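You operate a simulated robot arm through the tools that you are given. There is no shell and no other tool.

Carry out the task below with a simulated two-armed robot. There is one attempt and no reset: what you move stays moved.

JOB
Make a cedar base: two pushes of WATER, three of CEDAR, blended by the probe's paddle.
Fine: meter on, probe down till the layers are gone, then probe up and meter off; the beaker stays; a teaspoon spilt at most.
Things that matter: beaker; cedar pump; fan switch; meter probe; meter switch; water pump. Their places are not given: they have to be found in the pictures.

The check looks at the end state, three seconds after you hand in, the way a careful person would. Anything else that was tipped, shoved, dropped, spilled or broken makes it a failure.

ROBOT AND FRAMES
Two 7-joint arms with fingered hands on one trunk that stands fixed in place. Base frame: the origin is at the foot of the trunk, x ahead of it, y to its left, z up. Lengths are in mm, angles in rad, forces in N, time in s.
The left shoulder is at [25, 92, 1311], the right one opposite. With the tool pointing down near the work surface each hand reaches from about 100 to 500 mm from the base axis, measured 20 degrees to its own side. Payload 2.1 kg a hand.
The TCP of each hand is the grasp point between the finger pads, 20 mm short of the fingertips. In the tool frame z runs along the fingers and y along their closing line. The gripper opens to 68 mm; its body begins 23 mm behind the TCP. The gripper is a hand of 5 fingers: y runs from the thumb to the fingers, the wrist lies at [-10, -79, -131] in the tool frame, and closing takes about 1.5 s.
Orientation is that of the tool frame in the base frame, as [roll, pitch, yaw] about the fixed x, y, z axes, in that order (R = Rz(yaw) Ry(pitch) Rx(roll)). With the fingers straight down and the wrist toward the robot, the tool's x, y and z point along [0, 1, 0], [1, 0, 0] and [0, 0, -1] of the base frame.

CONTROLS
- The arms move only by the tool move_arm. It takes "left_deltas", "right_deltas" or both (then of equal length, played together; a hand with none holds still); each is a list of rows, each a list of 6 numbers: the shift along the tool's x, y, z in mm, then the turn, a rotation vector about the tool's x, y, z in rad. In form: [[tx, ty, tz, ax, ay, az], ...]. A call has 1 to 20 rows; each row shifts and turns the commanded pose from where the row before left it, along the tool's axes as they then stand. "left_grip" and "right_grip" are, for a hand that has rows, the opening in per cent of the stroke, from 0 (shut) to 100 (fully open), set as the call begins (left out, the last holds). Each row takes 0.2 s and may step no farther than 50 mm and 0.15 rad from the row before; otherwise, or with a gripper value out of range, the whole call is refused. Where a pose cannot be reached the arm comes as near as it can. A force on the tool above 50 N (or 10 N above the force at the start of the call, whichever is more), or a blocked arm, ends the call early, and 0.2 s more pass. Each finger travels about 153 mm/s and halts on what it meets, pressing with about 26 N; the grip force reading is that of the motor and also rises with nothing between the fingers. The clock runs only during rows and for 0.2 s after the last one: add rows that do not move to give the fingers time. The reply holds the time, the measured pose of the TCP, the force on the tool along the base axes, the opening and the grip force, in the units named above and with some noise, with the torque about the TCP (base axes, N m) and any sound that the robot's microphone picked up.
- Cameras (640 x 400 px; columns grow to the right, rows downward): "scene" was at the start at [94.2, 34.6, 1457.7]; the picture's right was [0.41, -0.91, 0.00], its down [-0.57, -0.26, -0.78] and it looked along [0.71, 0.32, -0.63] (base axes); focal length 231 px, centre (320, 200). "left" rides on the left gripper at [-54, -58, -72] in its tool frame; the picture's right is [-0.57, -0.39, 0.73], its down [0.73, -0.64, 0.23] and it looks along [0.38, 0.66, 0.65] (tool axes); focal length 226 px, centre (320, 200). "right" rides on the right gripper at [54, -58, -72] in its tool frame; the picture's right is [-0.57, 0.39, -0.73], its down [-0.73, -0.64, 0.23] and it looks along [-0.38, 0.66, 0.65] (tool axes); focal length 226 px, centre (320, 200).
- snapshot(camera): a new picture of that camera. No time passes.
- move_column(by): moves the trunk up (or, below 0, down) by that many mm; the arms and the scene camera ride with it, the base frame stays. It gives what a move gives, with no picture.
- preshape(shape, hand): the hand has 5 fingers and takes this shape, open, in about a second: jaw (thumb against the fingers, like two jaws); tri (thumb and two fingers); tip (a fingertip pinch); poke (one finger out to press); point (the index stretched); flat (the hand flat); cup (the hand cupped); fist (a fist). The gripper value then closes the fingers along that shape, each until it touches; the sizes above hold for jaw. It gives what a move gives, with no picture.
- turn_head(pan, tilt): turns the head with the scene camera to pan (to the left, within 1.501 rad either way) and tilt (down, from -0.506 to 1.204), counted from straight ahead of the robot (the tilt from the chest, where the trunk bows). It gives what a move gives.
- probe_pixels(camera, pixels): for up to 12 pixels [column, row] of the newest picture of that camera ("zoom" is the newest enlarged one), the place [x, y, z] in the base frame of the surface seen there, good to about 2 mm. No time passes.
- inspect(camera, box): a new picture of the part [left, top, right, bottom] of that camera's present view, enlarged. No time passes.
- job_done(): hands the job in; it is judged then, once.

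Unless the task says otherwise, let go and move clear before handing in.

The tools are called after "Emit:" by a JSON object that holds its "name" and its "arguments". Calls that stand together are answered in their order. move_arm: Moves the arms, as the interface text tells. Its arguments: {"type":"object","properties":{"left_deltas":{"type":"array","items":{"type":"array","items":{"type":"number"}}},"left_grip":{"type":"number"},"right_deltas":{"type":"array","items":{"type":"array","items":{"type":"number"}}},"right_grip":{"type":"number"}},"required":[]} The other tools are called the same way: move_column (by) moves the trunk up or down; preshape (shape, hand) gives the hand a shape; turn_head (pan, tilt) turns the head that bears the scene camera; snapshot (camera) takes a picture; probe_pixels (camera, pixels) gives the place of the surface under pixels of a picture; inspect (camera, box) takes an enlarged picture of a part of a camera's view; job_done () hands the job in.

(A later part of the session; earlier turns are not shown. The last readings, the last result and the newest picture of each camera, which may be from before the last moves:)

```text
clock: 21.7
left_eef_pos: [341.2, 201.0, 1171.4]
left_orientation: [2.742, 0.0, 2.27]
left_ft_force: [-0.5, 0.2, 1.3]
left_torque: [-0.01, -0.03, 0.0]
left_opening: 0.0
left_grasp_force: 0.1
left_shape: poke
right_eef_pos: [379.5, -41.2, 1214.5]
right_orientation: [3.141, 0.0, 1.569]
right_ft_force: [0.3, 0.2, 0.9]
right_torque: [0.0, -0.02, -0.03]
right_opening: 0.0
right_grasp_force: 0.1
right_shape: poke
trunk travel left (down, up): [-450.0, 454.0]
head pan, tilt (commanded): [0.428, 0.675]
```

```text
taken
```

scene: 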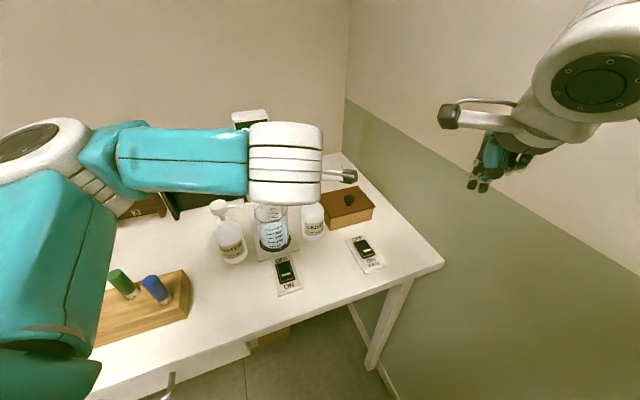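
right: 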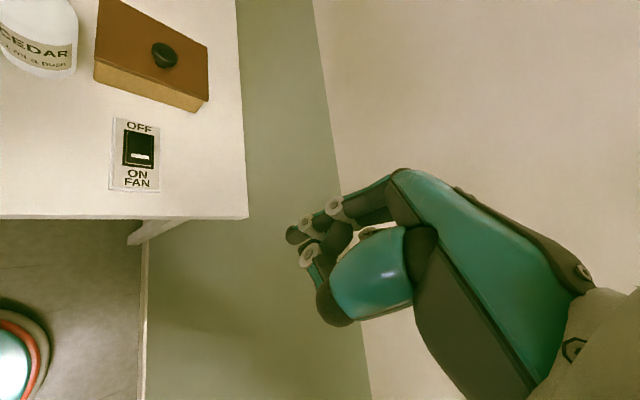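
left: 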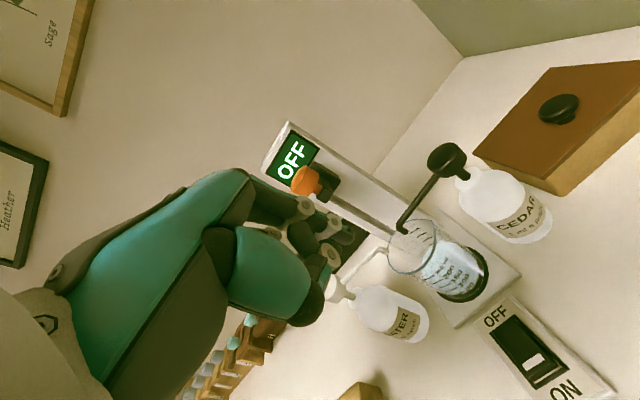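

The left camera sees the cedar pump clearly at (447,155). I'll advance the left hand to about (470,215,1130), above the head.

Emit:
{"name": "move_arm", "arguments": {"left_deltas": [[-18.1, 20.8, 19.9, 0, 0, 0], [-18.1, 20.8, 19.9, 0, 0, 0], [-18.1, 20.8, 19.9, 0, 0, 0], [-18.1, 20.8, 19.9, 0, 0, 0], [0, 0, 0, 0, 0, 0]]}}

Emit:
{"name": "snapshot", "arguments": {"camera": "scene"}}

Emit:
{"name": "snapshot", "arguments": {"camera": "left"}}

```text
clock: 22.9
left_eef_pos: [468.5, 216.7, 1131.9]
left_orientation: [2.742, -0.001, 2.271]
left_ft_force: [0.1, -0.4, -0.1]
left_torque: [0.01, -0.01, 0.02]
left_opening: 0.0
left_grasp_force: 0.0
left_shape: poke
right_eef_pos: [380.4, -40.9, 1215.1]
right_orientation: [-3.141, 0.001, 1.571]
right_ft_force: [-0.3, -0.3, 0.6]
right_torque: [0.03, 0.02, 0.0]
right_opening: 0.2
right_grasp_force: 0.1
right_shape: poke
trunk travel left (down, up): [-450.0, 454.0]
head pan, tilt (commanded): [0.428, 0.675]
```

```text
taken
```

scene: 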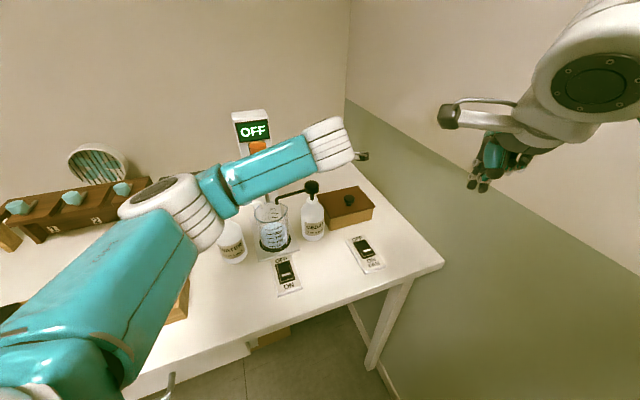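

```text
taken
```

left: 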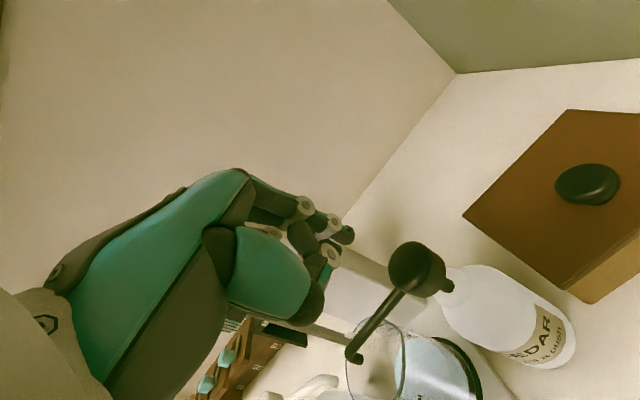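

The hand is over the cedar pump. I need to verify the elbow/forearm heights near the water pump and knob before lowering.

Emit:
{"name": "probe_pixels", "arguments": {"camera": "scene", "pixels": [[200, 235], [215, 230], [190, 215], [230, 205], [235, 190], [260, 185], [290, 170], [300, 185], [330, 160], [258, 147], [240, 170], [362, 157]]}}

Emit:
{"name": "probe_pixels", "arguments": {"camera": "left", "pixels": [[412, 265], [398, 255], [420, 258], [410, 285], [425, 270], [340, 236], [346, 240], [350, 355], [395, 275], [432, 262]]}}

Emit:
{"name": "inspect", "arguments": {"camera": "left", "box": [280, 180, 480, 380]}}

```text
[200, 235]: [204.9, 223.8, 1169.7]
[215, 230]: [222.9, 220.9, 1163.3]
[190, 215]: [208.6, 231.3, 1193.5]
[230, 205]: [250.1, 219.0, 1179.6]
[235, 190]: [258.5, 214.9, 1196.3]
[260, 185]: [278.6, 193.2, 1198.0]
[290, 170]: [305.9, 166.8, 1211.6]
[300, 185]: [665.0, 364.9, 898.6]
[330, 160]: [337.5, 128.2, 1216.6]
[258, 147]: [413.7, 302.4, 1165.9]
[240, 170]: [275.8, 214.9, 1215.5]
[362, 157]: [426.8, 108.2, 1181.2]
```

```text
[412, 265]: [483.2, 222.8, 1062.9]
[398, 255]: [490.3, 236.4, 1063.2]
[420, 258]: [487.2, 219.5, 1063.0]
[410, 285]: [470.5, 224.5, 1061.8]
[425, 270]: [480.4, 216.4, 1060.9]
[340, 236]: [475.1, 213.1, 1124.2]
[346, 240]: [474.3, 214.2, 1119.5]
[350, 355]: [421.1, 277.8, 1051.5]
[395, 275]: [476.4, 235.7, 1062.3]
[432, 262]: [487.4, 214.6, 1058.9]
```

```text
2.00 times, centred on (380, 280) of left
```

zoom: 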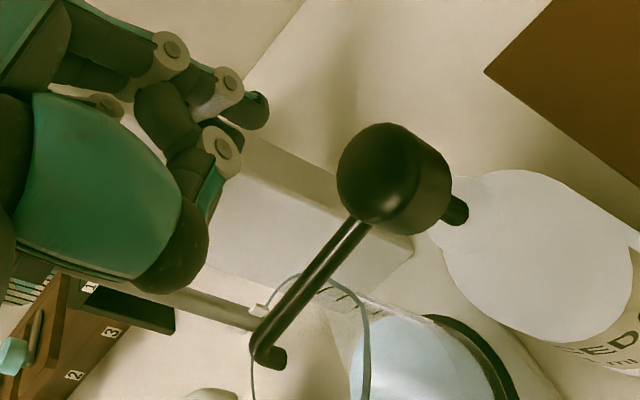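

The head disc centre is ≈(481.5,228,1062.5); the fingertip is at ≈(476,220,1113); forearm and elbow (z≥1163) are well clear. I'll shift and descend to ~8 mm above the head.

Emit:
{"name": "move_arm", "arguments": {"left_deltas": [[0.95, -3.85, 21.2, 0, 0, 0], [0.95, -3.85, 21.2, 0, 0, 0], [0, 0, 0, 0, 0, 0]]}}

Emit:
{"name": "snapshot", "arguments": {"camera": "scene"}}

Emit:
{"name": "inspect", "arguments": {"camera": "left", "box": [280, 180, 440, 320]}}

Emit:
{"name": "probe_pixels", "arguments": {"camera": "zoom", "pixels": [[320, 200], [250, 200], [270, 180], [300, 170], [300, 240], [340, 200], [270, 220], [360, 160], [350, 250], [230, 160]]}}

```text
clock: 23.7
left_eef_pos: [476.8, 223.6, 1088.1]
left_orientation: [2.742, 0.001, 2.27]
left_ft_force: [-0.6, -0.2, -0.3]
left_torque: [0.03, -0.02, 0.0]
left_opening: 0.0
left_grasp_force: 0.2
left_shape: poke
right_eef_pos: [380.9, -41.1, 1214.4]
right_orientation: [3.142, 0.001, 1.571]
right_ft_force: [-0.1, -0.2, -0.3]
right_torque: [0.0, 0.02, 0.02]
right_opening: 0.0
right_grasp_force: 0.0
right_shape: poke
trunk travel left (down, up): [-450.0, 454.0]
head pan, tilt (commanded): [0.428, 0.675]
```

```text
taken
```

scene: 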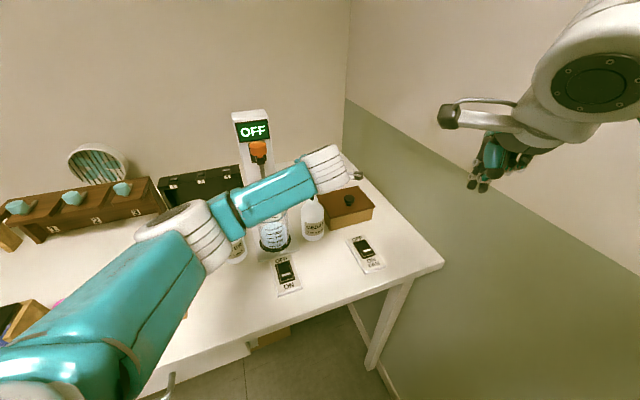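

```text
2.86 times, centred on (360, 250) of left
```

zoom: 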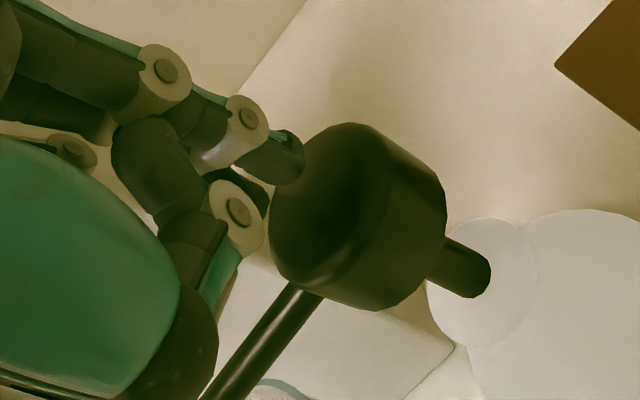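

```text
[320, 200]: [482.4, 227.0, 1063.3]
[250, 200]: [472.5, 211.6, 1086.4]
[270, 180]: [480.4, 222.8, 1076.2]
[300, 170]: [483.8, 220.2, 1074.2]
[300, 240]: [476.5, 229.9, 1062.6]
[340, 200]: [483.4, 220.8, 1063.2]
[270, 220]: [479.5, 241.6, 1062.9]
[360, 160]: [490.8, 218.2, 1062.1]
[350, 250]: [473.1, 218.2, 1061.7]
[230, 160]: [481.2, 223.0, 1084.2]
```

Finger is centred within ~3 mm of the head centre (482,228). I'll nudge 2.5 mm in tool x and press straight down 19 mm slowly.

Emit:
{"name": "move_arm", "arguments": {"left_deltas": [[2.5, 0, 0, 0, 0, 0], [0, -1.167, 2.763, 0, 0, 0], [0, -1.167, 2.763, 0, 0, 0], [0, -1.167, 2.763, 0, 0, 0], [0, -1.167, 2.763, 0, 0, 0], [0, -1.167, 2.763, 0, 0, 0], [0, -1.167, 2.763, 0, 0, 0], [0, 0, 0, 0, 0, 0]]}}

Emit:
{"name": "inspect", "arguments": {"camera": "left", "box": [280, 180, 440, 320]}}

Emit:
{"name": "inspect", "arguments": {"camera": "scene", "box": [225, 140, 345, 260]}}

```text
clock: 25.5
left_eef_pos: [475.3, 223.2, 1072.1]
left_orientation: [2.74, -0.001, 2.271]
left_ft_force: [-0.2, 2.4, 6.5]
left_torque: [0.12, -0.03, 0.0]
left_opening: 0.2
left_grasp_force: 0.0
left_shape: poke
right_eef_pos: [379.1, -39.5, 1213.9]
right_orientation: [-3.14, 0.0, 1.57]
right_ft_force: [-1.3, 1.0, 0.8]
right_torque: [0.0, 0.03, 0.02]
right_opening: 0.1
right_grasp_force: 0.0
right_shape: poke
trunk travel left (down, up): [-450.0, 454.0]
head pan, tilt (commanded): [0.428, 0.675]
```

```text
2.86 times, centred on (360, 250) of left
```

zoom: 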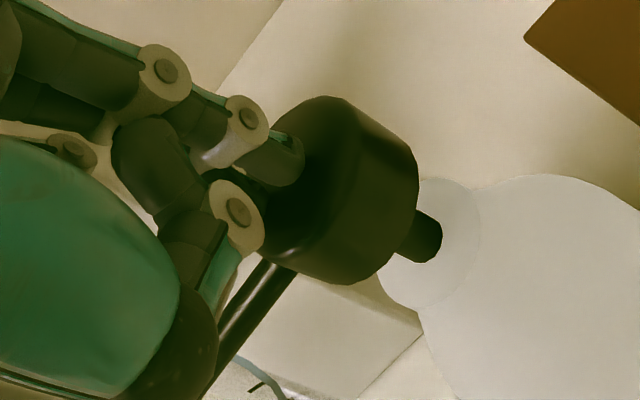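

```text
3.33 times, centred on (285, 200) of scene
```

zoom: 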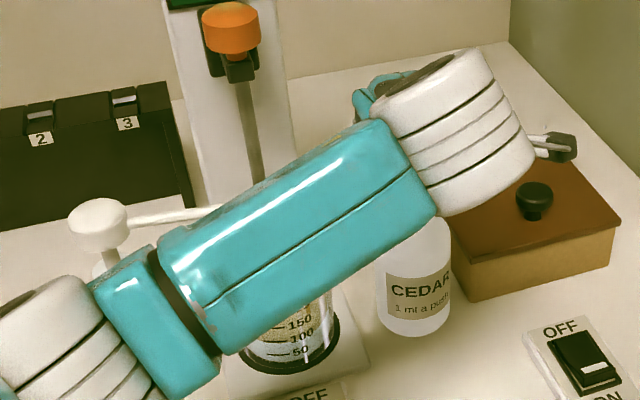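

Contact and pressing (6.5 N). I'll continue down about 6 mm to the bottom.

Emit:
{"name": "move_arm", "arguments": {"left_deltas": [[0, -0.778, 1.842, 0, 0, 0], [0, -0.778, 1.842, 0, 0, 0], [0, -0.6, 1.4, 0, 0, 0], [0, 0, 0, 0, 0, 0], [0, 0, 0, 0, 0, 0]]}}

Emit:
{"name": "inspect", "arguments": {"camera": "left", "box": [280, 180, 440, 320]}}

```text
clock: 26.7
left_eef_pos: [473.9, 223.5, 1067.0]
left_orientation: [2.738, 0.002, 2.271]
left_ft_force: [2.2, 0.4, 21.3]
left_torque: [0.21, -0.1, 0.0]
left_opening: 0.2
left_grasp_force: 0.0
left_shape: poke
right_eef_pos: [378.6, -41.3, 1215.8]
right_orientation: [-3.141, -0.001, 1.572]
right_ft_force: [0.6, -1.0, -0.2]
right_torque: [0.0, 0.01, 0.03]
right_opening: 0.2
right_grasp_force: 0.1
right_shape: poke
trunk travel left (down, up): [-450.0, 454.0]
head pan, tilt (commanded): [0.428, 0.675]
```

```text
2.86 times, centred on (360, 250) of left
```

zoom: 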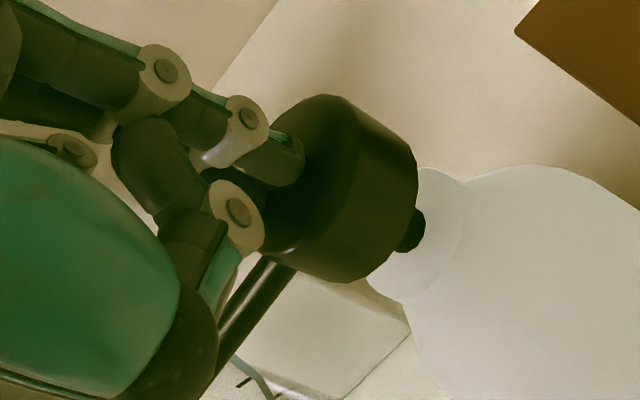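

Force 21 N, likely the stop. I'll press 1.5 mm more to confirm that it's the hard end of the stroke.

Emit:
{"name": "move_arm", "arguments": {"left_deltas": [[0, -0.58, 1.38, 0, 0, 0], [0, 0, 0, 0, 0, 0]]}}

Emit:
{"name": "inspect", "arguments": {"camera": "left", "box": [280, 180, 440, 320]}}

```text
clock: 27.3
left_eef_pos: [472.8, 222.5, 1066.5]
left_orientation: [2.736, 0.0, 2.273]
left_ft_force: [2.3, -2.5, 33.8]
left_torque: [0.27, -0.11, -0.02]
left_opening: 0.0
left_grasp_force: 0.1
left_shape: poke
right_eef_pos: [378.1, -42.0, 1214.8]
right_orientation: [3.14, -0.002, 1.569]
right_ft_force: [0.6, -0.5, -0.1]
right_torque: [0.03, 0.03, -0.03]
right_opening: 0.1
right_grasp_force: 0.1
right_shape: poke
trunk travel left (down, up): [-450.0, 454.0]
head pan, tilt (commanded): [0.428, 0.675]
```

```text
2.86 times, centred on (360, 250) of left
```

zoom: 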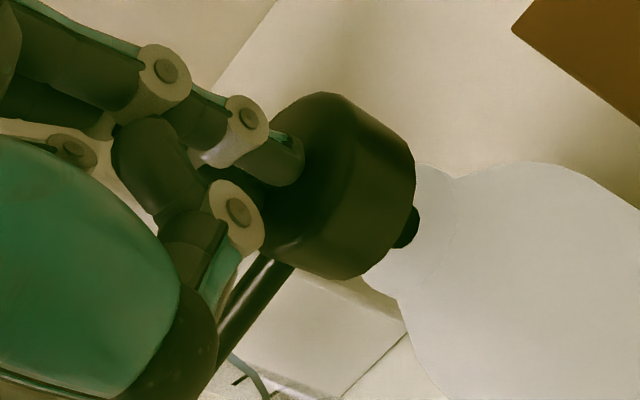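

Force jumped to 34 N with almost no travel: that's the hard stop, so push one is complete. I'll release fully and verify the head returns.

Emit:
{"name": "move_arm", "arguments": {"left_deltas": [[0, 2.43, -5.76, 0, 0, 0], [0, 2.43, -5.76, 0, 0, 0], [0, 2.43, -5.76, 0, 0, 0], [0, 2.43, -5.76, 0, 0, 0], [0, 0, 0, 0, 0, 0], [0, 0, 0, 0, 0, 0], [0, 0, 0, 0, 0, 0]]}}

Emit:
{"name": "inspect", "arguments": {"camera": "left", "box": [280, 180, 440, 320]}}

Emit:
{"name": "probe_pixels", "arguments": {"camera": "zoom", "pixels": [[320, 200], [300, 240], [340, 200], [270, 220], [360, 160], [350, 250], [300, 170], [285, 160]]}}

```text
clock: 28.9
left_eef_pos: [474.4, 223.2, 1089.2]
left_orientation: [2.741, 0.0, 2.271]
left_ft_force: [0.3, 0.1, -0.7]
left_torque: [0.02, -0.01, 0.01]
left_opening: 0.0
left_grasp_force: 0.1
left_shape: poke
right_eef_pos: [380.2, -41.0, 1215.2]
right_orientation: [-3.142, 0.001, 1.571]
right_ft_force: [-0.2, -0.5, -0.6]
right_torque: [0.01, 0.0, -0.03]
right_opening: 0.0
right_grasp_force: 0.0
right_shape: poke
trunk travel left (down, up): [-450.0, 454.0]
head pan, tilt (commanded): [0.428, 0.675]
```

```text
2.86 times, centred on (360, 250) of left
```

zoom: 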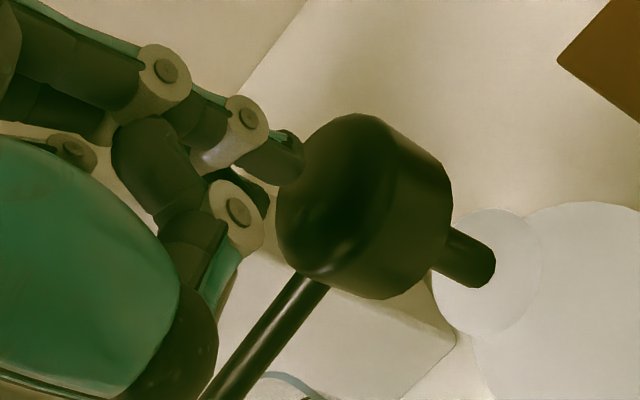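

```text
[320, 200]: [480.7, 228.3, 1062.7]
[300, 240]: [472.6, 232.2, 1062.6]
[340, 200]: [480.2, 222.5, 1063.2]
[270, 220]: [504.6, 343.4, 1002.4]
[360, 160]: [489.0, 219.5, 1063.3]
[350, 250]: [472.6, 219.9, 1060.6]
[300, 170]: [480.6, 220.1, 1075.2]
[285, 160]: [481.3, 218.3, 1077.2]
```

The head is back at z≈1063 and the finger is centred. Cedar push two: down to the stop and hold, then release and verify.

Emit:
{"name": "move_arm", "arguments": {"left_deltas": [[0, -1.945, 4.605, 0, 0, 0], [0, -1.556, 3.684, 0, 0, 0], [0, -1.167, 2.763, 0, 0, 0], [0, -1.167, 2.763, 0, 0, 0], [0, -1.167, 2.763, 0, 0, 0], [0, -1.167, 2.763, 0, 0, 0], [0, -0.9, 2.12, 0, 0, 0], [0, 0, 0, 0, 0, 0], [0, 0, 0, 0, 0, 0]]}}

Emit:
{"name": "inspect", "arguments": {"camera": "left", "box": [280, 180, 440, 320]}}

```text
clock: 30.9
left_eef_pos: [473.9, 223.1, 1066.6]
left_orientation: [2.738, 0.003, 2.27]
left_ft_force: [-0.1, -1.0, 20.8]
left_torque: [0.2, -0.05, -0.01]
left_opening: 0.0
left_grasp_force: 0.0
left_shape: poke
right_eef_pos: [378.9, -42.3, 1214.4]
right_orientation: [3.14, -0.001, 1.571]
right_ft_force: [0.2, 0.5, 0.0]
right_torque: [0.02, 0.0, -0.01]
right_opening: 0.1
right_grasp_force: 0.1
right_shape: poke
trunk travel left (down, up): [-450.0, 454.0]
head pan, tilt (commanded): [0.428, 0.675]
```

```text
2.86 times, centred on (360, 250) of left
```

zoom: 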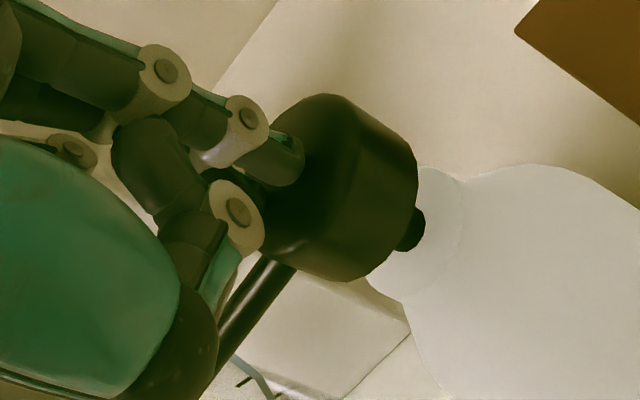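

20.8 N at z 1066.6, same as before. I'll add 1 mm to be sure it is on the stop, then release.

Emit:
{"name": "move_arm", "arguments": {"left_deltas": [[0, -0.389, 0.921, 0, 0, 0], [0, 0, 0, 0, 0, 0]]}}

Emit:
{"name": "move_arm", "arguments": {"left_deltas": [[0, 2.43, -5.76, 0, 0, 0], [0, 2.43, -5.76, 0, 0, 0], [0, 2.43, -5.76, 0, 0, 0], [0, 2.43, -5.76, 0, 0, 0], [0, 0, 0, 0, 0, 0], [0, 0, 0, 0, 0, 0], [0, 0, 0, 0, 0, 0]]}}

Emit:
{"name": "inspect", "arguments": {"camera": "left", "box": [280, 180, 440, 320]}}

Emit:
{"name": "probe_pixels", "arguments": {"camera": "zoom", "pixels": [[330, 200], [310, 240], [340, 200], [360, 160], [350, 250], [300, 170], [285, 160]]}}

```text
clock: 31.5
left_eef_pos: [474.7, 222.9, 1066.3]
left_orientation: [2.739, -0.001, 2.272]
left_ft_force: [2.1, -2.6, 25.2]
left_torque: [0.2, -0.04, -0.02]
left_opening: 0.0
left_grasp_force: 0.2
left_shape: poke
right_eef_pos: [378.1, -41.8, 1214.3]
right_orientation: [3.14, -0.001, 1.569]
right_ft_force: [0.3, -0.5, 0.6]
right_torque: [0.02, -0.04, 0.0]
right_opening: 0.0
right_grasp_force: 0.1
right_shape: poke
trunk travel left (down, up): [-450.0, 454.0]
head pan, tilt (commanded): [0.428, 0.675]
```

```text
clock: 33.1
left_eef_pos: [474.8, 222.1, 1090.1]
left_orientation: [2.743, 0.001, 2.27]
left_ft_force: [-0.4, 0.3, 0.4]
left_torque: [0.01, -0.01, 0.0]
left_opening: 0.2
left_grasp_force: 0.1
left_shape: poke
right_eef_pos: [380.2, -40.1, 1214.2]
right_orientation: [-3.14, 0.0, 1.57]
right_ft_force: [-0.5, -0.2, -0.7]
right_torque: [-0.01, 0.01, 0.0]
right_opening: 0.4
right_grasp_force: 0.1
right_shape: poke
trunk travel left (down, up): [-450.0, 454.0]
head pan, tilt (commanded): [0.428, 0.675]
```

```text
2.86 times, centred on (360, 250) of left
```

zoom: 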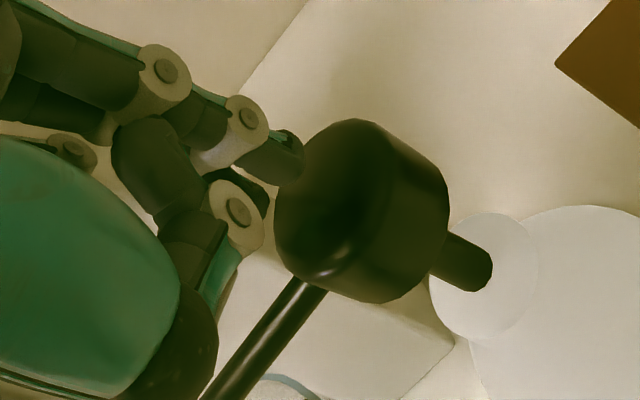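

```text
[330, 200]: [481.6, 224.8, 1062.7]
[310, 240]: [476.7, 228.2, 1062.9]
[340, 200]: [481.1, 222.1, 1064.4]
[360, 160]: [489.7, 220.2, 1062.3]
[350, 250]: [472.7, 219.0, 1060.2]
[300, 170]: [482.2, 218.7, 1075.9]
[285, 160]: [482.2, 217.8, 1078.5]
```

Second cedar push reached 25 N, head back at ~1063. Cedar push three now, to the same depth.

Emit:
{"name": "move_arm", "arguments": {"left_deltas": [[0.8, -1.945, 4.605, 0, 0, 0], [0, -1.556, 3.684, 0, 0, 0], [0, -1.167, 2.763, 0, 0, 0], [0, -1.167, 2.763, 0, 0, 0], [0, -1.167, 2.763, 0, 0, 0], [0, -1.167, 2.763, 0, 0, 0], [0, -1.1, 2.6, 0, 0, 0], [0, -0.3, 0.7, 0, 0, 0], [0, 0, 0, 0, 0, 0], [0, 0, 0, 0, 0, 0]]}}

Emit:
{"name": "inspect", "arguments": {"camera": "left", "box": [280, 180, 440, 320]}}

```text
clock: 35.3
left_eef_pos: [474.0, 222.9, 1066.5]
left_orientation: [2.738, 0.001, 2.268]
left_ft_force: [3.6, -0.5, 22.7]
left_torque: [0.23, -0.12, -0.04]
left_opening: 0.1
left_grasp_force: 0.1
left_shape: poke
right_eef_pos: [378.9, -40.7, 1214.7]
right_orientation: [-3.142, -0.001, 1.571]
right_ft_force: [0.6, -0.9, -1.3]
right_torque: [0.02, -0.01, -0.03]
right_opening: 0.0
right_grasp_force: 0.0
right_shape: poke
trunk travel left (down, up): [-450.0, 454.0]
head pan, tilt (commanded): [0.428, 0.675]
```

```text
2.86 times, centred on (360, 250) of left
```

zoom: 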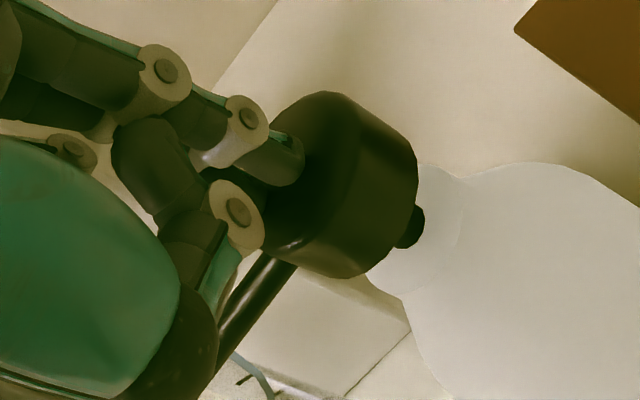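

Third push is at the bottom (22.7 N). I'll add a touch more, then release and rise clear, retracing the approach path.

Emit:
{"name": "move_arm", "arguments": {"left_deltas": [[0, -0.35, 0.83, 0, 0, 0], [0, 0, 0, 0, 0, 0]]}}

Emit:
{"name": "move_arm", "arguments": {"left_deltas": [[0, 2.43, -5.76, 0, 0, 0], [0, 2.43, -5.76, 0, 0, 0], [0, 2.43, -5.76, 0, 0, 0], [0, 2.43, -5.76, 0, 0, 0], [0, 7.8, -18.4, 0, 0, 0], [0, 7.8, -18.4, 0, 0, 0], [18.1, -20.8, -19.9, 0, 0, 0], [18.1, -20.8, -19.9, 0, 0, 0], [18.1, -20.8, -19.9, 0, 0, 0], [18.1, -20.8, -19.9, 0, 0, 0], [0, 0, 0, 0, 0, 0]]}}

Emit:
{"name": "snapshot", "arguments": {"camera": "scene"}}

Emit:
{"name": "snapshot", "arguments": {"camera": "left"}}

```text
clock: 35.9
left_eef_pos: [472.5, 222.8, 1066.2]
left_orientation: [2.737, 0.002, 2.272]
left_ft_force: [1.5, -2.0, 31.1]
left_torque: [0.35, -0.17, -0.01]
left_opening: 0.0
left_grasp_force: 0.0
left_shape: poke
right_eef_pos: [378.0, -41.8, 1216.0]
right_orientation: [3.141, -0.002, 1.57]
right_ft_force: [-0.8, -0.1, -0.4]
right_torque: [-0.01, -0.01, 0.03]
right_opening: 0.1
right_grasp_force: 0.1
right_shape: poke
trunk travel left (down, up): [-450.0, 454.0]
head pan, tilt (commanded): [0.428, 0.675]
```

```text
clock: 38.3
left_eef_pos: [345.4, 209.6, 1168.5]
left_orientation: [2.742, 0.0, 2.271]
left_ft_force: [-0.5, -0.6, 0.0]
left_torque: [0.01, 0.0, -0.05]
left_opening: 0.0
left_grasp_force: 0.0
left_shape: poke
right_eef_pos: [380.0, -40.2, 1214.6]
right_orientation: [-3.139, -0.002, 1.571]
right_ft_force: [-0.4, 0.1, -0.2]
right_torque: [0.03, 0.02, -0.03]
right_opening: 0.0
right_grasp_force: 0.1
right_shape: poke
trunk travel left (down, up): [-450.0, 454.0]
head pan, tilt (commanded): [0.428, 0.675]
```

```text
taken
```

scene: 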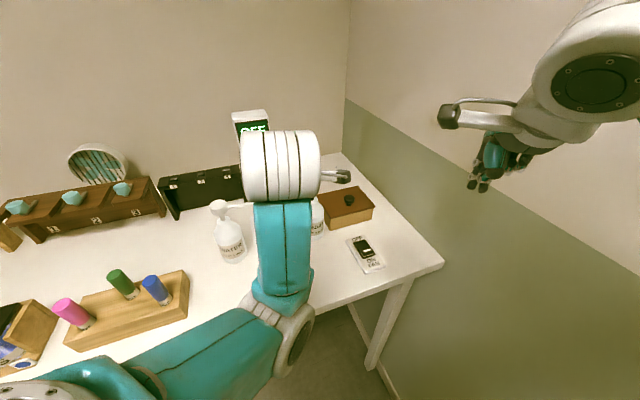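

```text
taken
```

left: 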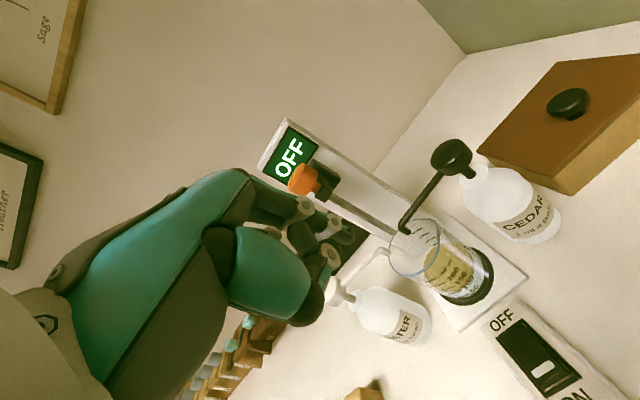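

The cedar layer (yellow) is visible in the beaker at left-cam (450,270). The elbow has swung low at scene (290,310); I'll check its height and the beaker contents.

Emit:
{"name": "probe_pixels", "arguments": {"camera": "scene", "pixels": [[285, 250], [285, 290], [270, 305], [300, 330], [250, 340], [300, 365], [200, 360], [280, 160]]}}

Emit:
{"name": "inspect", "arguments": {"camera": "left", "box": [360, 200, 520, 320]}}

Emit:
{"name": "probe_pixels", "arguments": {"camera": "zoom", "pixels": [[120, 75], [130, 150], [300, 180], [350, 250], [240, 200], [300, 270]]}}

```text
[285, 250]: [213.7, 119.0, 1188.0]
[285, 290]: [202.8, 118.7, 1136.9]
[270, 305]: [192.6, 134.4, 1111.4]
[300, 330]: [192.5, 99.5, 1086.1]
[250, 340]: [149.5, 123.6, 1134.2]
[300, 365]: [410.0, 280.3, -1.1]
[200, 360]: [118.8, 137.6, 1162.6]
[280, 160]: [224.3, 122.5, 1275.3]
```

```text
3.33 times, centred on (440, 260) of left
```

zoom: 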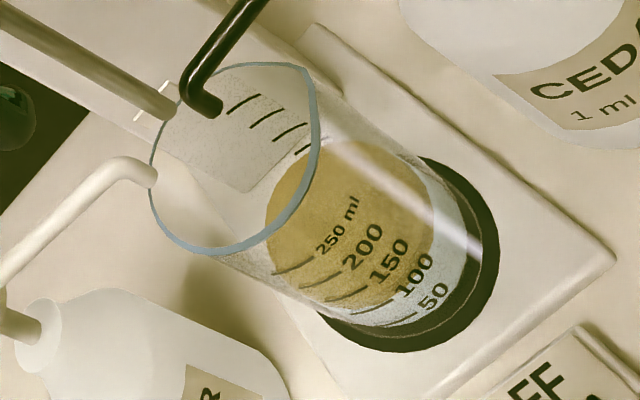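

```text
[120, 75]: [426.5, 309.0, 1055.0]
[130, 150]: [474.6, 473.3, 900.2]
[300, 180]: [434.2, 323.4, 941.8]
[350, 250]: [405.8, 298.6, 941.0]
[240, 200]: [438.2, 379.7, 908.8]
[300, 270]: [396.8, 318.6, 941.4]
```

The layered liquid is at z≈941. Next is the meter switch's ON end near (328,215,922). To keep the elbow high I'll raise the trunk back by 100 mm and return the hand to vertical with yaw 1.57.

Emit:
{"name": "move_column", "arguments": {"by": 100}}

Emit:
{"name": "move_arm", "arguments": {"left_deltas": [[0, 0, 0, 0.1, 0, 0], [0, 0, 0, 0.1, 0, 0], [0, 0, 0, 0.1, 0, 0], [0, 0, 0, 0.1, 0, 0], [0, 0, 0, 0, 0, 0.14], [0, 0, 0, 0, 0, 0.14], [0, 0, 0, 0, 0, 0.14], [0, 0, 0, 0, 0, 0.14], [0, 0, 0, 0, 0, 0.14], [0, 0, 0, 0, 0, 0]]}}

Emit:
{"name": "snapshot", "arguments": {"camera": "scene"}}

Emit:
{"name": "snapshot", "arguments": {"camera": "left"}}

```text
clock: 39.7
left_eef_pos: [343.8, 209.4, 1270.1]
left_orientation: [2.74, 0.0, 2.273]
left_ft_force: [0.4, 0.3, 0.1]
left_torque: [0.01, 0.0, 0.01]
left_opening: 0.0
left_grasp_force: 0.1
left_shape: poke
right_eef_pos: [381.0, -40.9, 1314.5]
right_orientation: [3.141, -0.001, 1.573]
right_ft_force: [0.6, -0.7, -0.3]
right_torque: [-0.01, 0.02, 0.01]
right_opening: 0.0
right_grasp_force: 0.0
right_shape: poke
trunk travel left (down, up): [-550.0, 354.0]
head pan, tilt (commanded): [0.428, 0.675]
```

```text
clock: 41.9
left_eef_pos: [360.1, 222.1, 1266.8]
left_orientation: [-3.141, 0.0, 1.572]
left_ft_force: [0.2, -0.5, 0.5]
left_torque: [-0.02, 0.02, -0.04]
left_opening: 0.0
left_grasp_force: 0.0
left_shape: poke
left hand out of reach, approached as far as the arm can: row 6, 7, 8, 9
right_eef_pos: [380.4, -41.6, 1314.8]
right_orientation: [3.141, -0.001, 1.572]
right_ft_force: [-0.2, 0.3, -0.8]
right_torque: [-0.02, 0.0, 0.01]
right_opening: 0.3
right_grasp_force: 0.0
right_shape: poke
trunk travel left (down, up): [-550.0, 354.0]
head pan, tilt (commanded): [0.428, 0.675]
```

```text
taken
```

scene: 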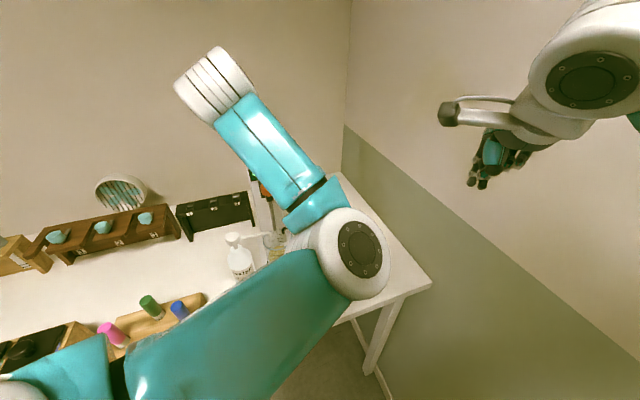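

```text
taken
```

left: 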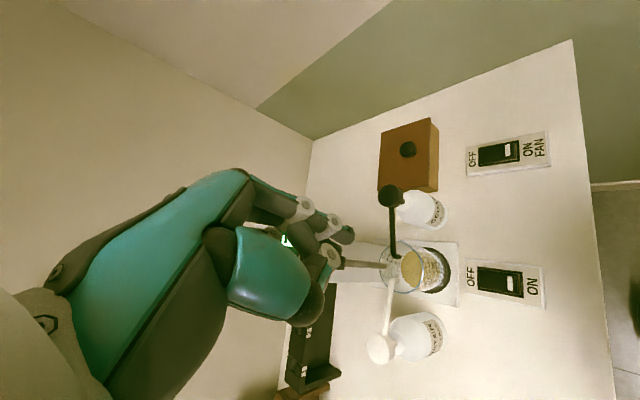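

The left arm's elbow is now swung inward and blocks the view. I'll move the hand back to its starting area and turn the yaw the other way to coax the elbow out to the left.

Emit:
{"name": "move_arm", "arguments": {"left_deltas": [[26, -20, -8, 0, 0, 0], [26, -20, -8, 0, 0, 0], [26, -20, -8, 0, 0, 0], [26, -20, -8, 0, 0, 0], [0, 0, 0, 0, 0, 0.14], [0, 0, 0, 0, 0, 0.14], [0, 0, 0, 0, 0, 0.14], [0, 0, 0, 0, 0, 0.14], [0, 0, 0, 0, 0, 0.14], [0, 0, 0, 0, 0, 0]]}}

Emit:
{"name": "snapshot", "arguments": {"camera": "scene"}}

```text
clock: 44.1
left_eef_pos: [279.9, 326.9, 1296.9]
left_orientation: [3.141, -0.002, 0.871]
left_ft_force: [-0.6, -0.4, -0.2]
left_torque: [-0.02, 0.02, -0.04]
left_opening: 0.2
left_grasp_force: 0.1
left_shape: poke
right_eef_pos: [380.2, -39.6, 1313.8]
right_orientation: [3.141, 0.001, 1.571]
right_ft_force: [-0.1, 0.0, 0.1]
right_torque: [-0.02, 0.04, 0.0]
right_opening: 0.1
right_grasp_force: 0.0
right_shape: poke
trunk travel left (down, up): [-550.0, 354.0]
head pan, tilt (commanded): [0.428, 0.675]
```

```text
taken
```

scene: 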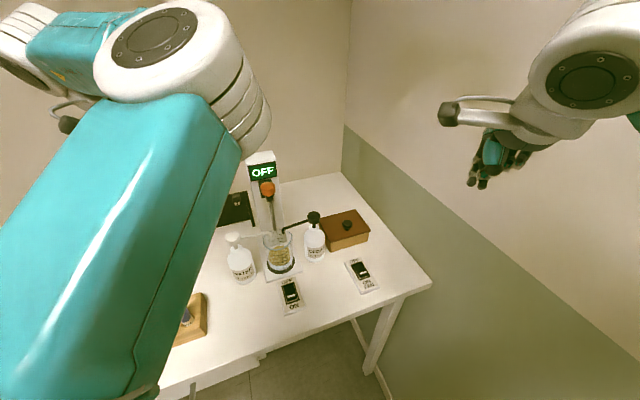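

The elbow is now up and to the left — fine for working downward. I'll turn the yaw back to 1.57 while moving toward above the switch, at a safe height.

Emit:
{"name": "move_arm", "arguments": {"left_deltas": [[0, 0, 0, 0, 0, -0.14], [0, 0, 0, 0, 0, -0.14], [0, 0, 0, 0, 0, -0.14], [0, 0, 0, 0, 0, -0.14], [0, 0, 0, 0, 0, -0.14], [-25, 8, 30, 0, 0, 0], [-25, 8, 30, 0, 0, 0], [-25, 8, 30, 0, 0, 0], [-25, 8, 30, 0, 0, 0], [0, 0, 0, 0, 0, 0]]}}

Emit:
{"name": "snapshot", "arguments": {"camera": "scene"}}

Emit:
{"name": "snapshot", "arguments": {"camera": "left"}}

```text
clock: 46.3
left_eef_pos: [319.5, 234.4, 1175.7]
left_orientation: [3.141, -0.001, 1.571]
left_ft_force: [0.5, -0.8, 0.7]
left_torque: [-0.03, 0.0, -0.02]
left_opening: 0.1
left_grasp_force: 0.1
left_shape: poke
left hand out of reach, approached as far as the arm can: row 8, 9
right_eef_pos: [380.5, -40.2, 1313.6]
right_orientation: [3.142, 0.001, 1.571]
right_ft_force: [-0.4, 0.3, 0.1]
right_torque: [-0.03, 0.01, 0.04]
right_opening: 0.0
right_grasp_force: 0.0
right_shape: poke
trunk travel left (down, up): [-550.0, 354.0]
head pan, tilt (commanded): [0.428, 0.675]
```

```text
taken
```

scene: 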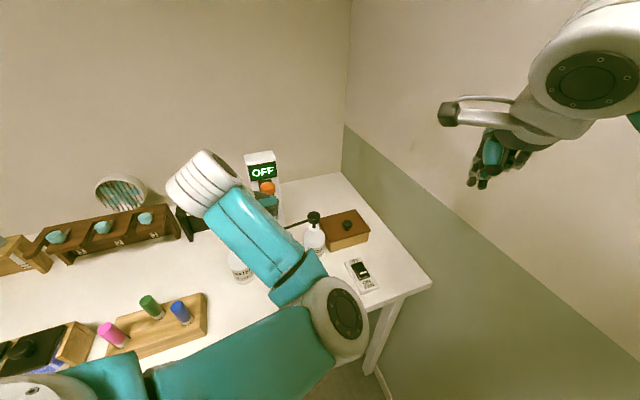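

```text
taken
```

left: 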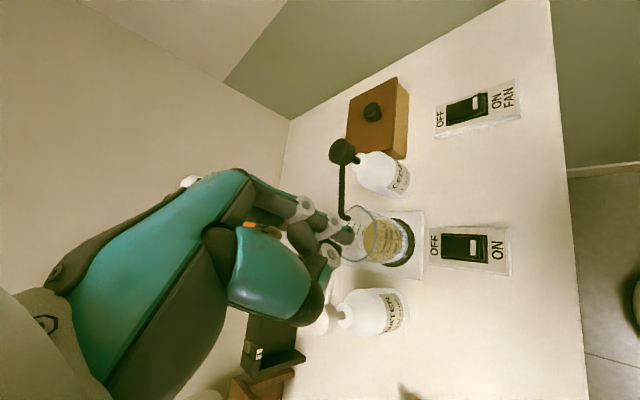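

The elbow keeps swinging inward at yaw 1.57, where the arm is limited. I'll increase the yaw to about 2.4 instead and see how the elbow settles.

Emit:
{"name": "move_arm", "arguments": {"left_deltas": [[0, 0, 0, 0, 0, -0.14], [0, 0, 0, 0, 0, -0.14], [0, 0, 0, 0, 0, -0.14], [0, 0, 0, 0, 0, -0.14], [0, 0, 0, 0, 0, -0.14], [0, 0, 0, 0, 0, -0.14], [0, 0, 0, 0, 0, -0.14], [0, 0, 0, 0, 0, 0]]}}

Emit:
{"name": "snapshot", "arguments": {"camera": "scene"}}

```text
clock: 48.1
left_eef_pos: [318.0, 234.5, 1175.8]
left_orientation: [-3.141, 0.001, 2.553]
left_ft_force: [-0.1, 0.0, 0.2]
left_torque: [0.0, 0.02, -0.03]
left_opening: 0.2
left_grasp_force: 0.0
left_shape: poke
right_eef_pos: [379.3, -41.4, 1314.0]
right_orientation: [3.141, 0.0, 1.571]
right_ft_force: [-0.1, 0.1, 1.0]
right_torque: [0.03, 0.0, -0.03]
right_opening: 0.2
right_grasp_force: 0.0
right_shape: poke
trunk travel left (down, up): [-550.0, 354.0]
head pan, tilt (commanded): [0.428, 0.675]
```

```text
taken
```

scene: 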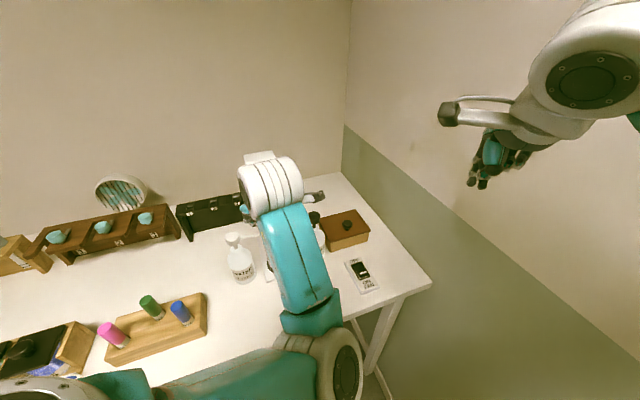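

The elbow moves downward as yaw grows. I'll keep turning a bit more and look again.

Emit:
{"name": "move_arm", "arguments": {"left_deltas": [[0, 0, 0, 0, 0, -0.14], [0, 0, 0, 0, 0, -0.14], [0, 0, 0, 0, 0, -0.14], [0, 0, 0, 0, 0, -0.14], [0, 0, 0, 0, 0, 0]]}}

Emit:
{"name": "snapshot", "arguments": {"camera": "scene"}}

```text
clock: 49.3
left_eef_pos: [318.6, 233.8, 1176.2]
left_orientation: [-3.14, 0.0, 3.113]
left_ft_force: [-0.6, -0.2, 1.6]
left_torque: [0.05, -0.05, -0.01]
left_opening: 0.1
left_grasp_force: 0.0
left_shape: poke
right_eef_pos: [380.9, -39.5, 1315.2]
right_orientation: [-3.141, 0.0, 1.571]
right_ft_force: [0.7, -0.6, 0.8]
right_torque: [-0.01, 0.0, 0.01]
right_opening: 0.3
right_grasp_force: 0.1
right_shape: poke
trunk travel left (down, up): [-550.0, 354.0]
head pan, tilt (commanded): [0.428, 0.675]
```

```text
taken
```

scene: 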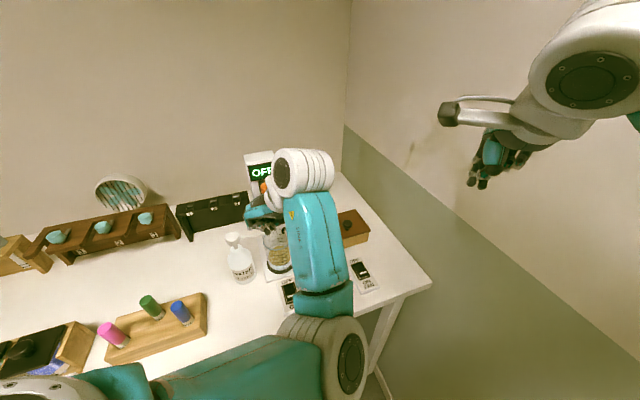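

With yaw 3.11 the arm is comfortable and the palm lies away from the beaker. I'll descend toward the switch: TCP to about (326,216,965).

Emit:
{"name": "move_arm", "arguments": {"left_deltas": [[-1.6, -3.6, 42, 0, 0, 0], [-1.6, -3.6, 42, 0, 0, 0], [-1.6, -3.6, 42, 0, 0, 0], [-1.6, -3.6, 42, 0, 0, 0], [-1.6, -3.6, 40, 0, 0, 0], [0, 0, 0, 0, 0, 0]]}}

Emit:
{"name": "snapshot", "arguments": {"camera": "scene"}}

Emit:
{"name": "snapshot", "arguments": {"camera": "left"}}

```text
clock: 50.7
left_eef_pos: [331.0, 217.9, 972.3]
left_orientation: [3.136, 0.007, 3.112]
left_ft_force: [0.5, -0.1, 0.8]
left_torque: [0.02, 0.01, 0.01]
left_opening: 0.2
left_grasp_force: 0.1
left_shape: poke
right_eef_pos: [379.5, -40.2, 1314.1]
right_orientation: [-3.141, 0.001, 1.571]
right_ft_force: [0.0, -0.4, 0.4]
right_torque: [-0.02, 0.0, 0.0]
right_opening: 0.0
right_grasp_force: 0.1
right_shape: poke
trunk travel left (down, up): [-550.0, 354.0]
head pan, tilt (commanded): [0.428, 0.675]
```

```text
taken
```

scene: 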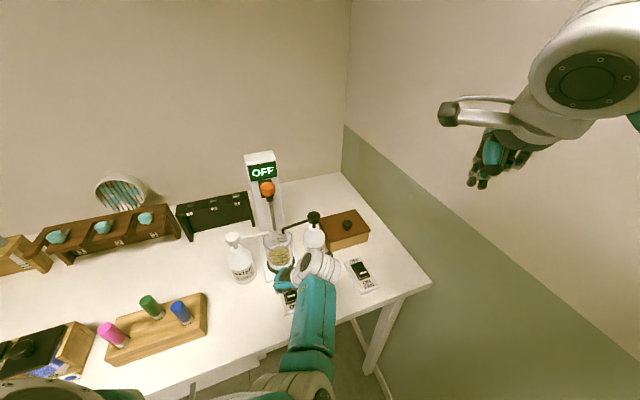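

```text
taken
```

left: 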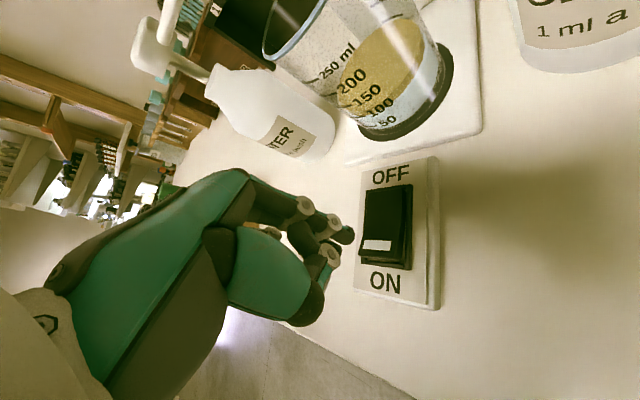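

Good view of the rocker in the left camera: mark at (377,245), ON end at (385,262). I'll probe rocker points, fingertip, and elbow clearance.

Emit:
{"name": "probe_pixels", "arguments": {"camera": "left", "pixels": [[377, 245], [380, 258], [390, 262], [398, 250], [385, 200], [388, 228], [366, 255], [402, 262], [346, 236], [340, 232], [385, 282], [420, 250]]}}

Emit:
{"name": "probe_pixels", "arguments": {"camera": "scene", "pixels": [[315, 320], [310, 365], [300, 390], [260, 390], [345, 330], [255, 360], [330, 350]]}}

Emit:
{"name": "inspect", "arguments": {"camera": "left", "box": [300, 140, 460, 320]}}

```text
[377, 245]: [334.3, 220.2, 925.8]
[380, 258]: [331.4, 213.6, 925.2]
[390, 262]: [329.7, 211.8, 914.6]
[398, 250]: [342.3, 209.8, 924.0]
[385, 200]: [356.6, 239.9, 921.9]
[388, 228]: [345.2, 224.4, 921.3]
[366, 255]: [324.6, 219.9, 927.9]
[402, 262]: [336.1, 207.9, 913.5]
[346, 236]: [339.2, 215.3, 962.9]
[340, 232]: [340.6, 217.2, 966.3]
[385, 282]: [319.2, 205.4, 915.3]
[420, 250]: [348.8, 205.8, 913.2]
```

```text
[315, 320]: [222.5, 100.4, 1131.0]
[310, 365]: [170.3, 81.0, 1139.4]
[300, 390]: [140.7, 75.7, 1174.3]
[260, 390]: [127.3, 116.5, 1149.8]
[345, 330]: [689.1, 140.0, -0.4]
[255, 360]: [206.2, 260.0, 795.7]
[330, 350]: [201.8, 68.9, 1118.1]
```

```text
2.22 times, centred on (380, 230) of left
```

zoom: 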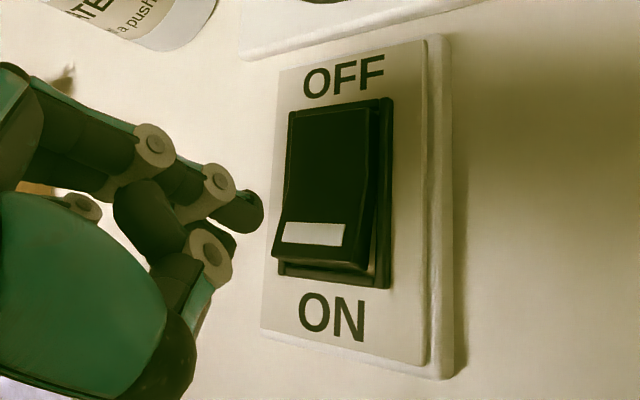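

The rocker's ON end is raised (z≈925) with its centre near (332,217); the fingertip is at ≈(334,218,952). I'll shift slightly and go down to just above it.

Emit:
{"name": "move_arm", "arguments": {"left_deltas": [[2.4, -1.5, 10, 0, 0, 0], [0, 0, 10, 0, 0, 0], [0, 0, 0, 0, 0, 0], [0, 0, 0, 0, 0, 0]]}}

Emit:
{"name": "inspect", "arguments": {"camera": "left", "box": [300, 140, 460, 320]}}

Emit:
{"name": "probe_pixels", "arguments": {"camera": "zoom", "pixels": [[255, 210], [245, 220], [250, 195], [290, 235], [310, 240], [290, 270], [260, 270]]}}

```text
clock: 51.7
left_eef_pos: [323.6, 214.6, 949.4]
left_orientation: [3.141, -0.003, 3.11]
left_ft_force: [-0.6, -0.5, -0.7]
left_torque: [0.02, 0.02, 0.0]
left_opening: 0.3
left_grasp_force: 0.1
left_shape: poke
right_eef_pos: [379.7, -41.2, 1314.3]
right_orientation: [-3.141, 0.0, 1.571]
right_ft_force: [0.2, 0.1, 0.0]
right_torque: [0.02, 0.01, 0.0]
right_opening: 0.0
right_grasp_force: 0.1
right_shape: poke
trunk travel left (down, up): [-550.0, 354.0]
head pan, tilt (commanded): [0.428, 0.675]
```

```text
2.22 times, centred on (380, 230) of left
```

zoom: 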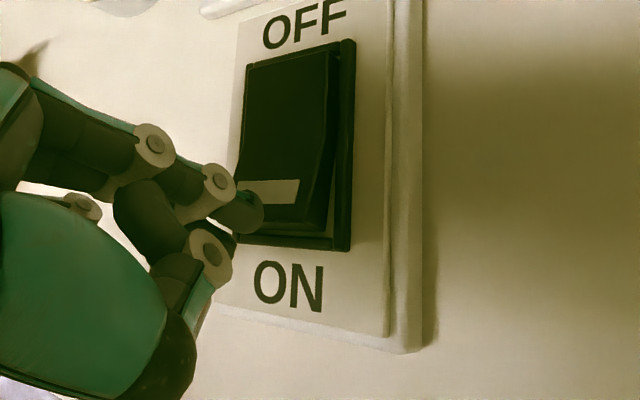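

```text
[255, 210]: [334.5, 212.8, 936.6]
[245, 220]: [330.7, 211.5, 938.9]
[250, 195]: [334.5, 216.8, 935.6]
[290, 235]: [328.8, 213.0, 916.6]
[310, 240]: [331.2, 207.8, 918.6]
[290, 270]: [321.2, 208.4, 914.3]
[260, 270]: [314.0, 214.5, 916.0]
```

The tip is at ≈(327,215,930); I'll shift +4 mm in x and +2 mm in y, then press down gradually.

Emit:
{"name": "move_arm", "arguments": {"left_deltas": [[-4, 2, 0, 0, 0, 0], [0, 0, 3, 0, 0, 0], [0, 0, 2, 0, 0, 0], [0, 0, 2, 0, 0, 0], [0, 0, 2, 0, 0, 0], [0, 0, 0, 0, 0, 0]]}}

Emit:
{"name": "inspect", "arguments": {"camera": "left", "box": [300, 140, 460, 320]}}

Emit:
{"name": "inspect", "arguments": {"camera": "scene", "box": [230, 140, 330, 320]}}

```text
clock: 53.1
left_eef_pos: [327.4, 216.0, 938.8]
left_orientation: [3.14, 0.003, 3.112]
left_ft_force: [-0.2, 0.4, 18.9]
left_torque: [0.04, -0.1, -0.01]
left_opening: 0.2
left_grasp_force: 0.1
left_shape: poke
right_eef_pos: [378.6, -42.3, 1314.9]
right_orientation: [-3.14, -0.001, 1.57]
right_ft_force: [0.4, 0.2, 0.3]
right_torque: [-0.01, -0.03, 0.02]
right_opening: 0.0
right_grasp_force: 0.0
right_shape: poke
trunk travel left (down, up): [-550.0, 354.0]
head pan, tilt (commanded): [0.428, 0.675]
heard: click
```

```text
2.22 times, centred on (380, 230) of left
```

zoom: 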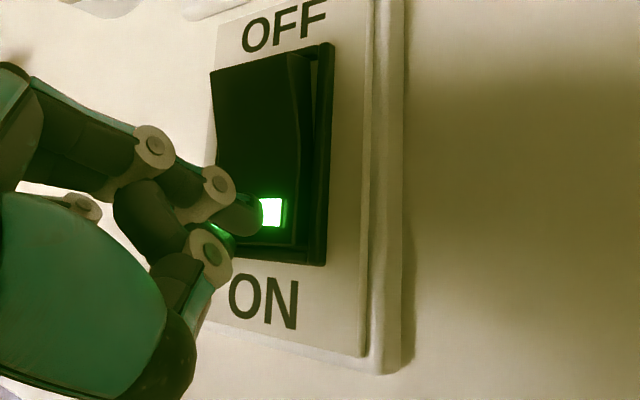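

```text
2.22 times, centred on (280, 230) of scene
```

zoom: 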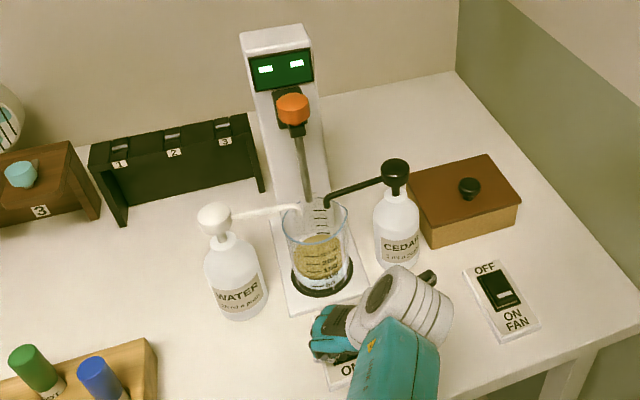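

Click heard; the rocker mark glows green and the display shows "– –": the meter is on. Now I'll raise the left hand straight up to z≈1230.

Emit:
{"name": "move_arm", "arguments": {"left_deltas": [[0, 0, -15, 0, 0, 0], [0, 0, -40, 0, 0, 0], [0, 0, -45, 0, 0, 0], [0, 0, -45, 0, 0, 0], [0, 0, -45, 0, 0, 0], [0, 0, -45, 0, 0, 0], [0, 0, -45, 0, 0, 0], [0, 0, 0, 0, 0, 0.14], [0, 0, 0, 0, 0, 0.14], [0, 0, 0, 0, 0, 0.14], [0, 0, 0, 0, 0, 0.14], [0, 0, 0, 0, 0, 0.14], [0, 0, 0, 0, 0, 0.14], [0, 0, 0, 0, 0, 0]]}}

Emit:
{"name": "snapshot", "arguments": {"camera": "scene"}}

Emit:
{"name": "snapshot", "arguments": {"camera": "left"}}

```text
clock: 56.1
left_eef_pos: [327.1, 215.3, 1219.0]
left_orientation: [-3.141, 0.0, 2.27]
left_ft_force: [-0.5, 0.0, 0.0]
left_torque: [0.01, -0.01, 0.03]
left_opening: 0.2
left_grasp_force: 0.1
left_shape: poke
right_eef_pos: [381.1, -41.1, 1313.9]
right_orientation: [3.141, 0.0, 1.57]
right_ft_force: [0.9, -0.1, -0.2]
right_torque: [0.01, 0.03, -0.02]
right_opening: 0.0
right_grasp_force: 0.0
right_shape: poke
trunk travel left (down, up): [-550.0, 354.0]
head pan, tilt (commanded): [0.428, 0.675]
```

```text
taken
```

scene: 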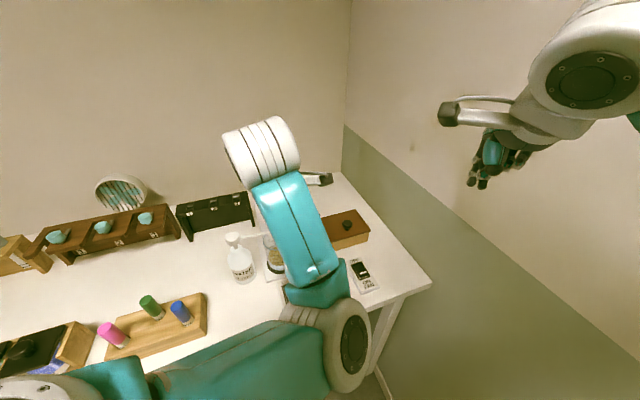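

```text
taken
```

left: 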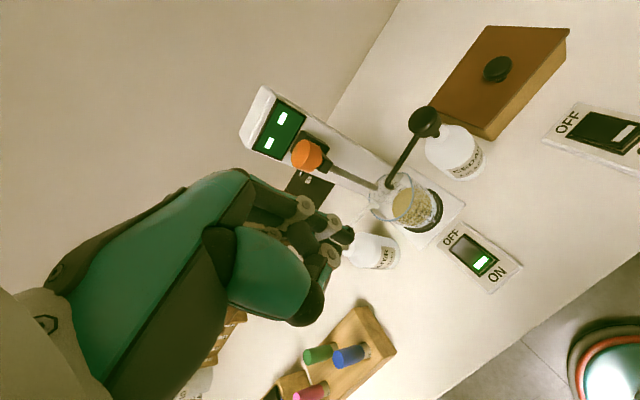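

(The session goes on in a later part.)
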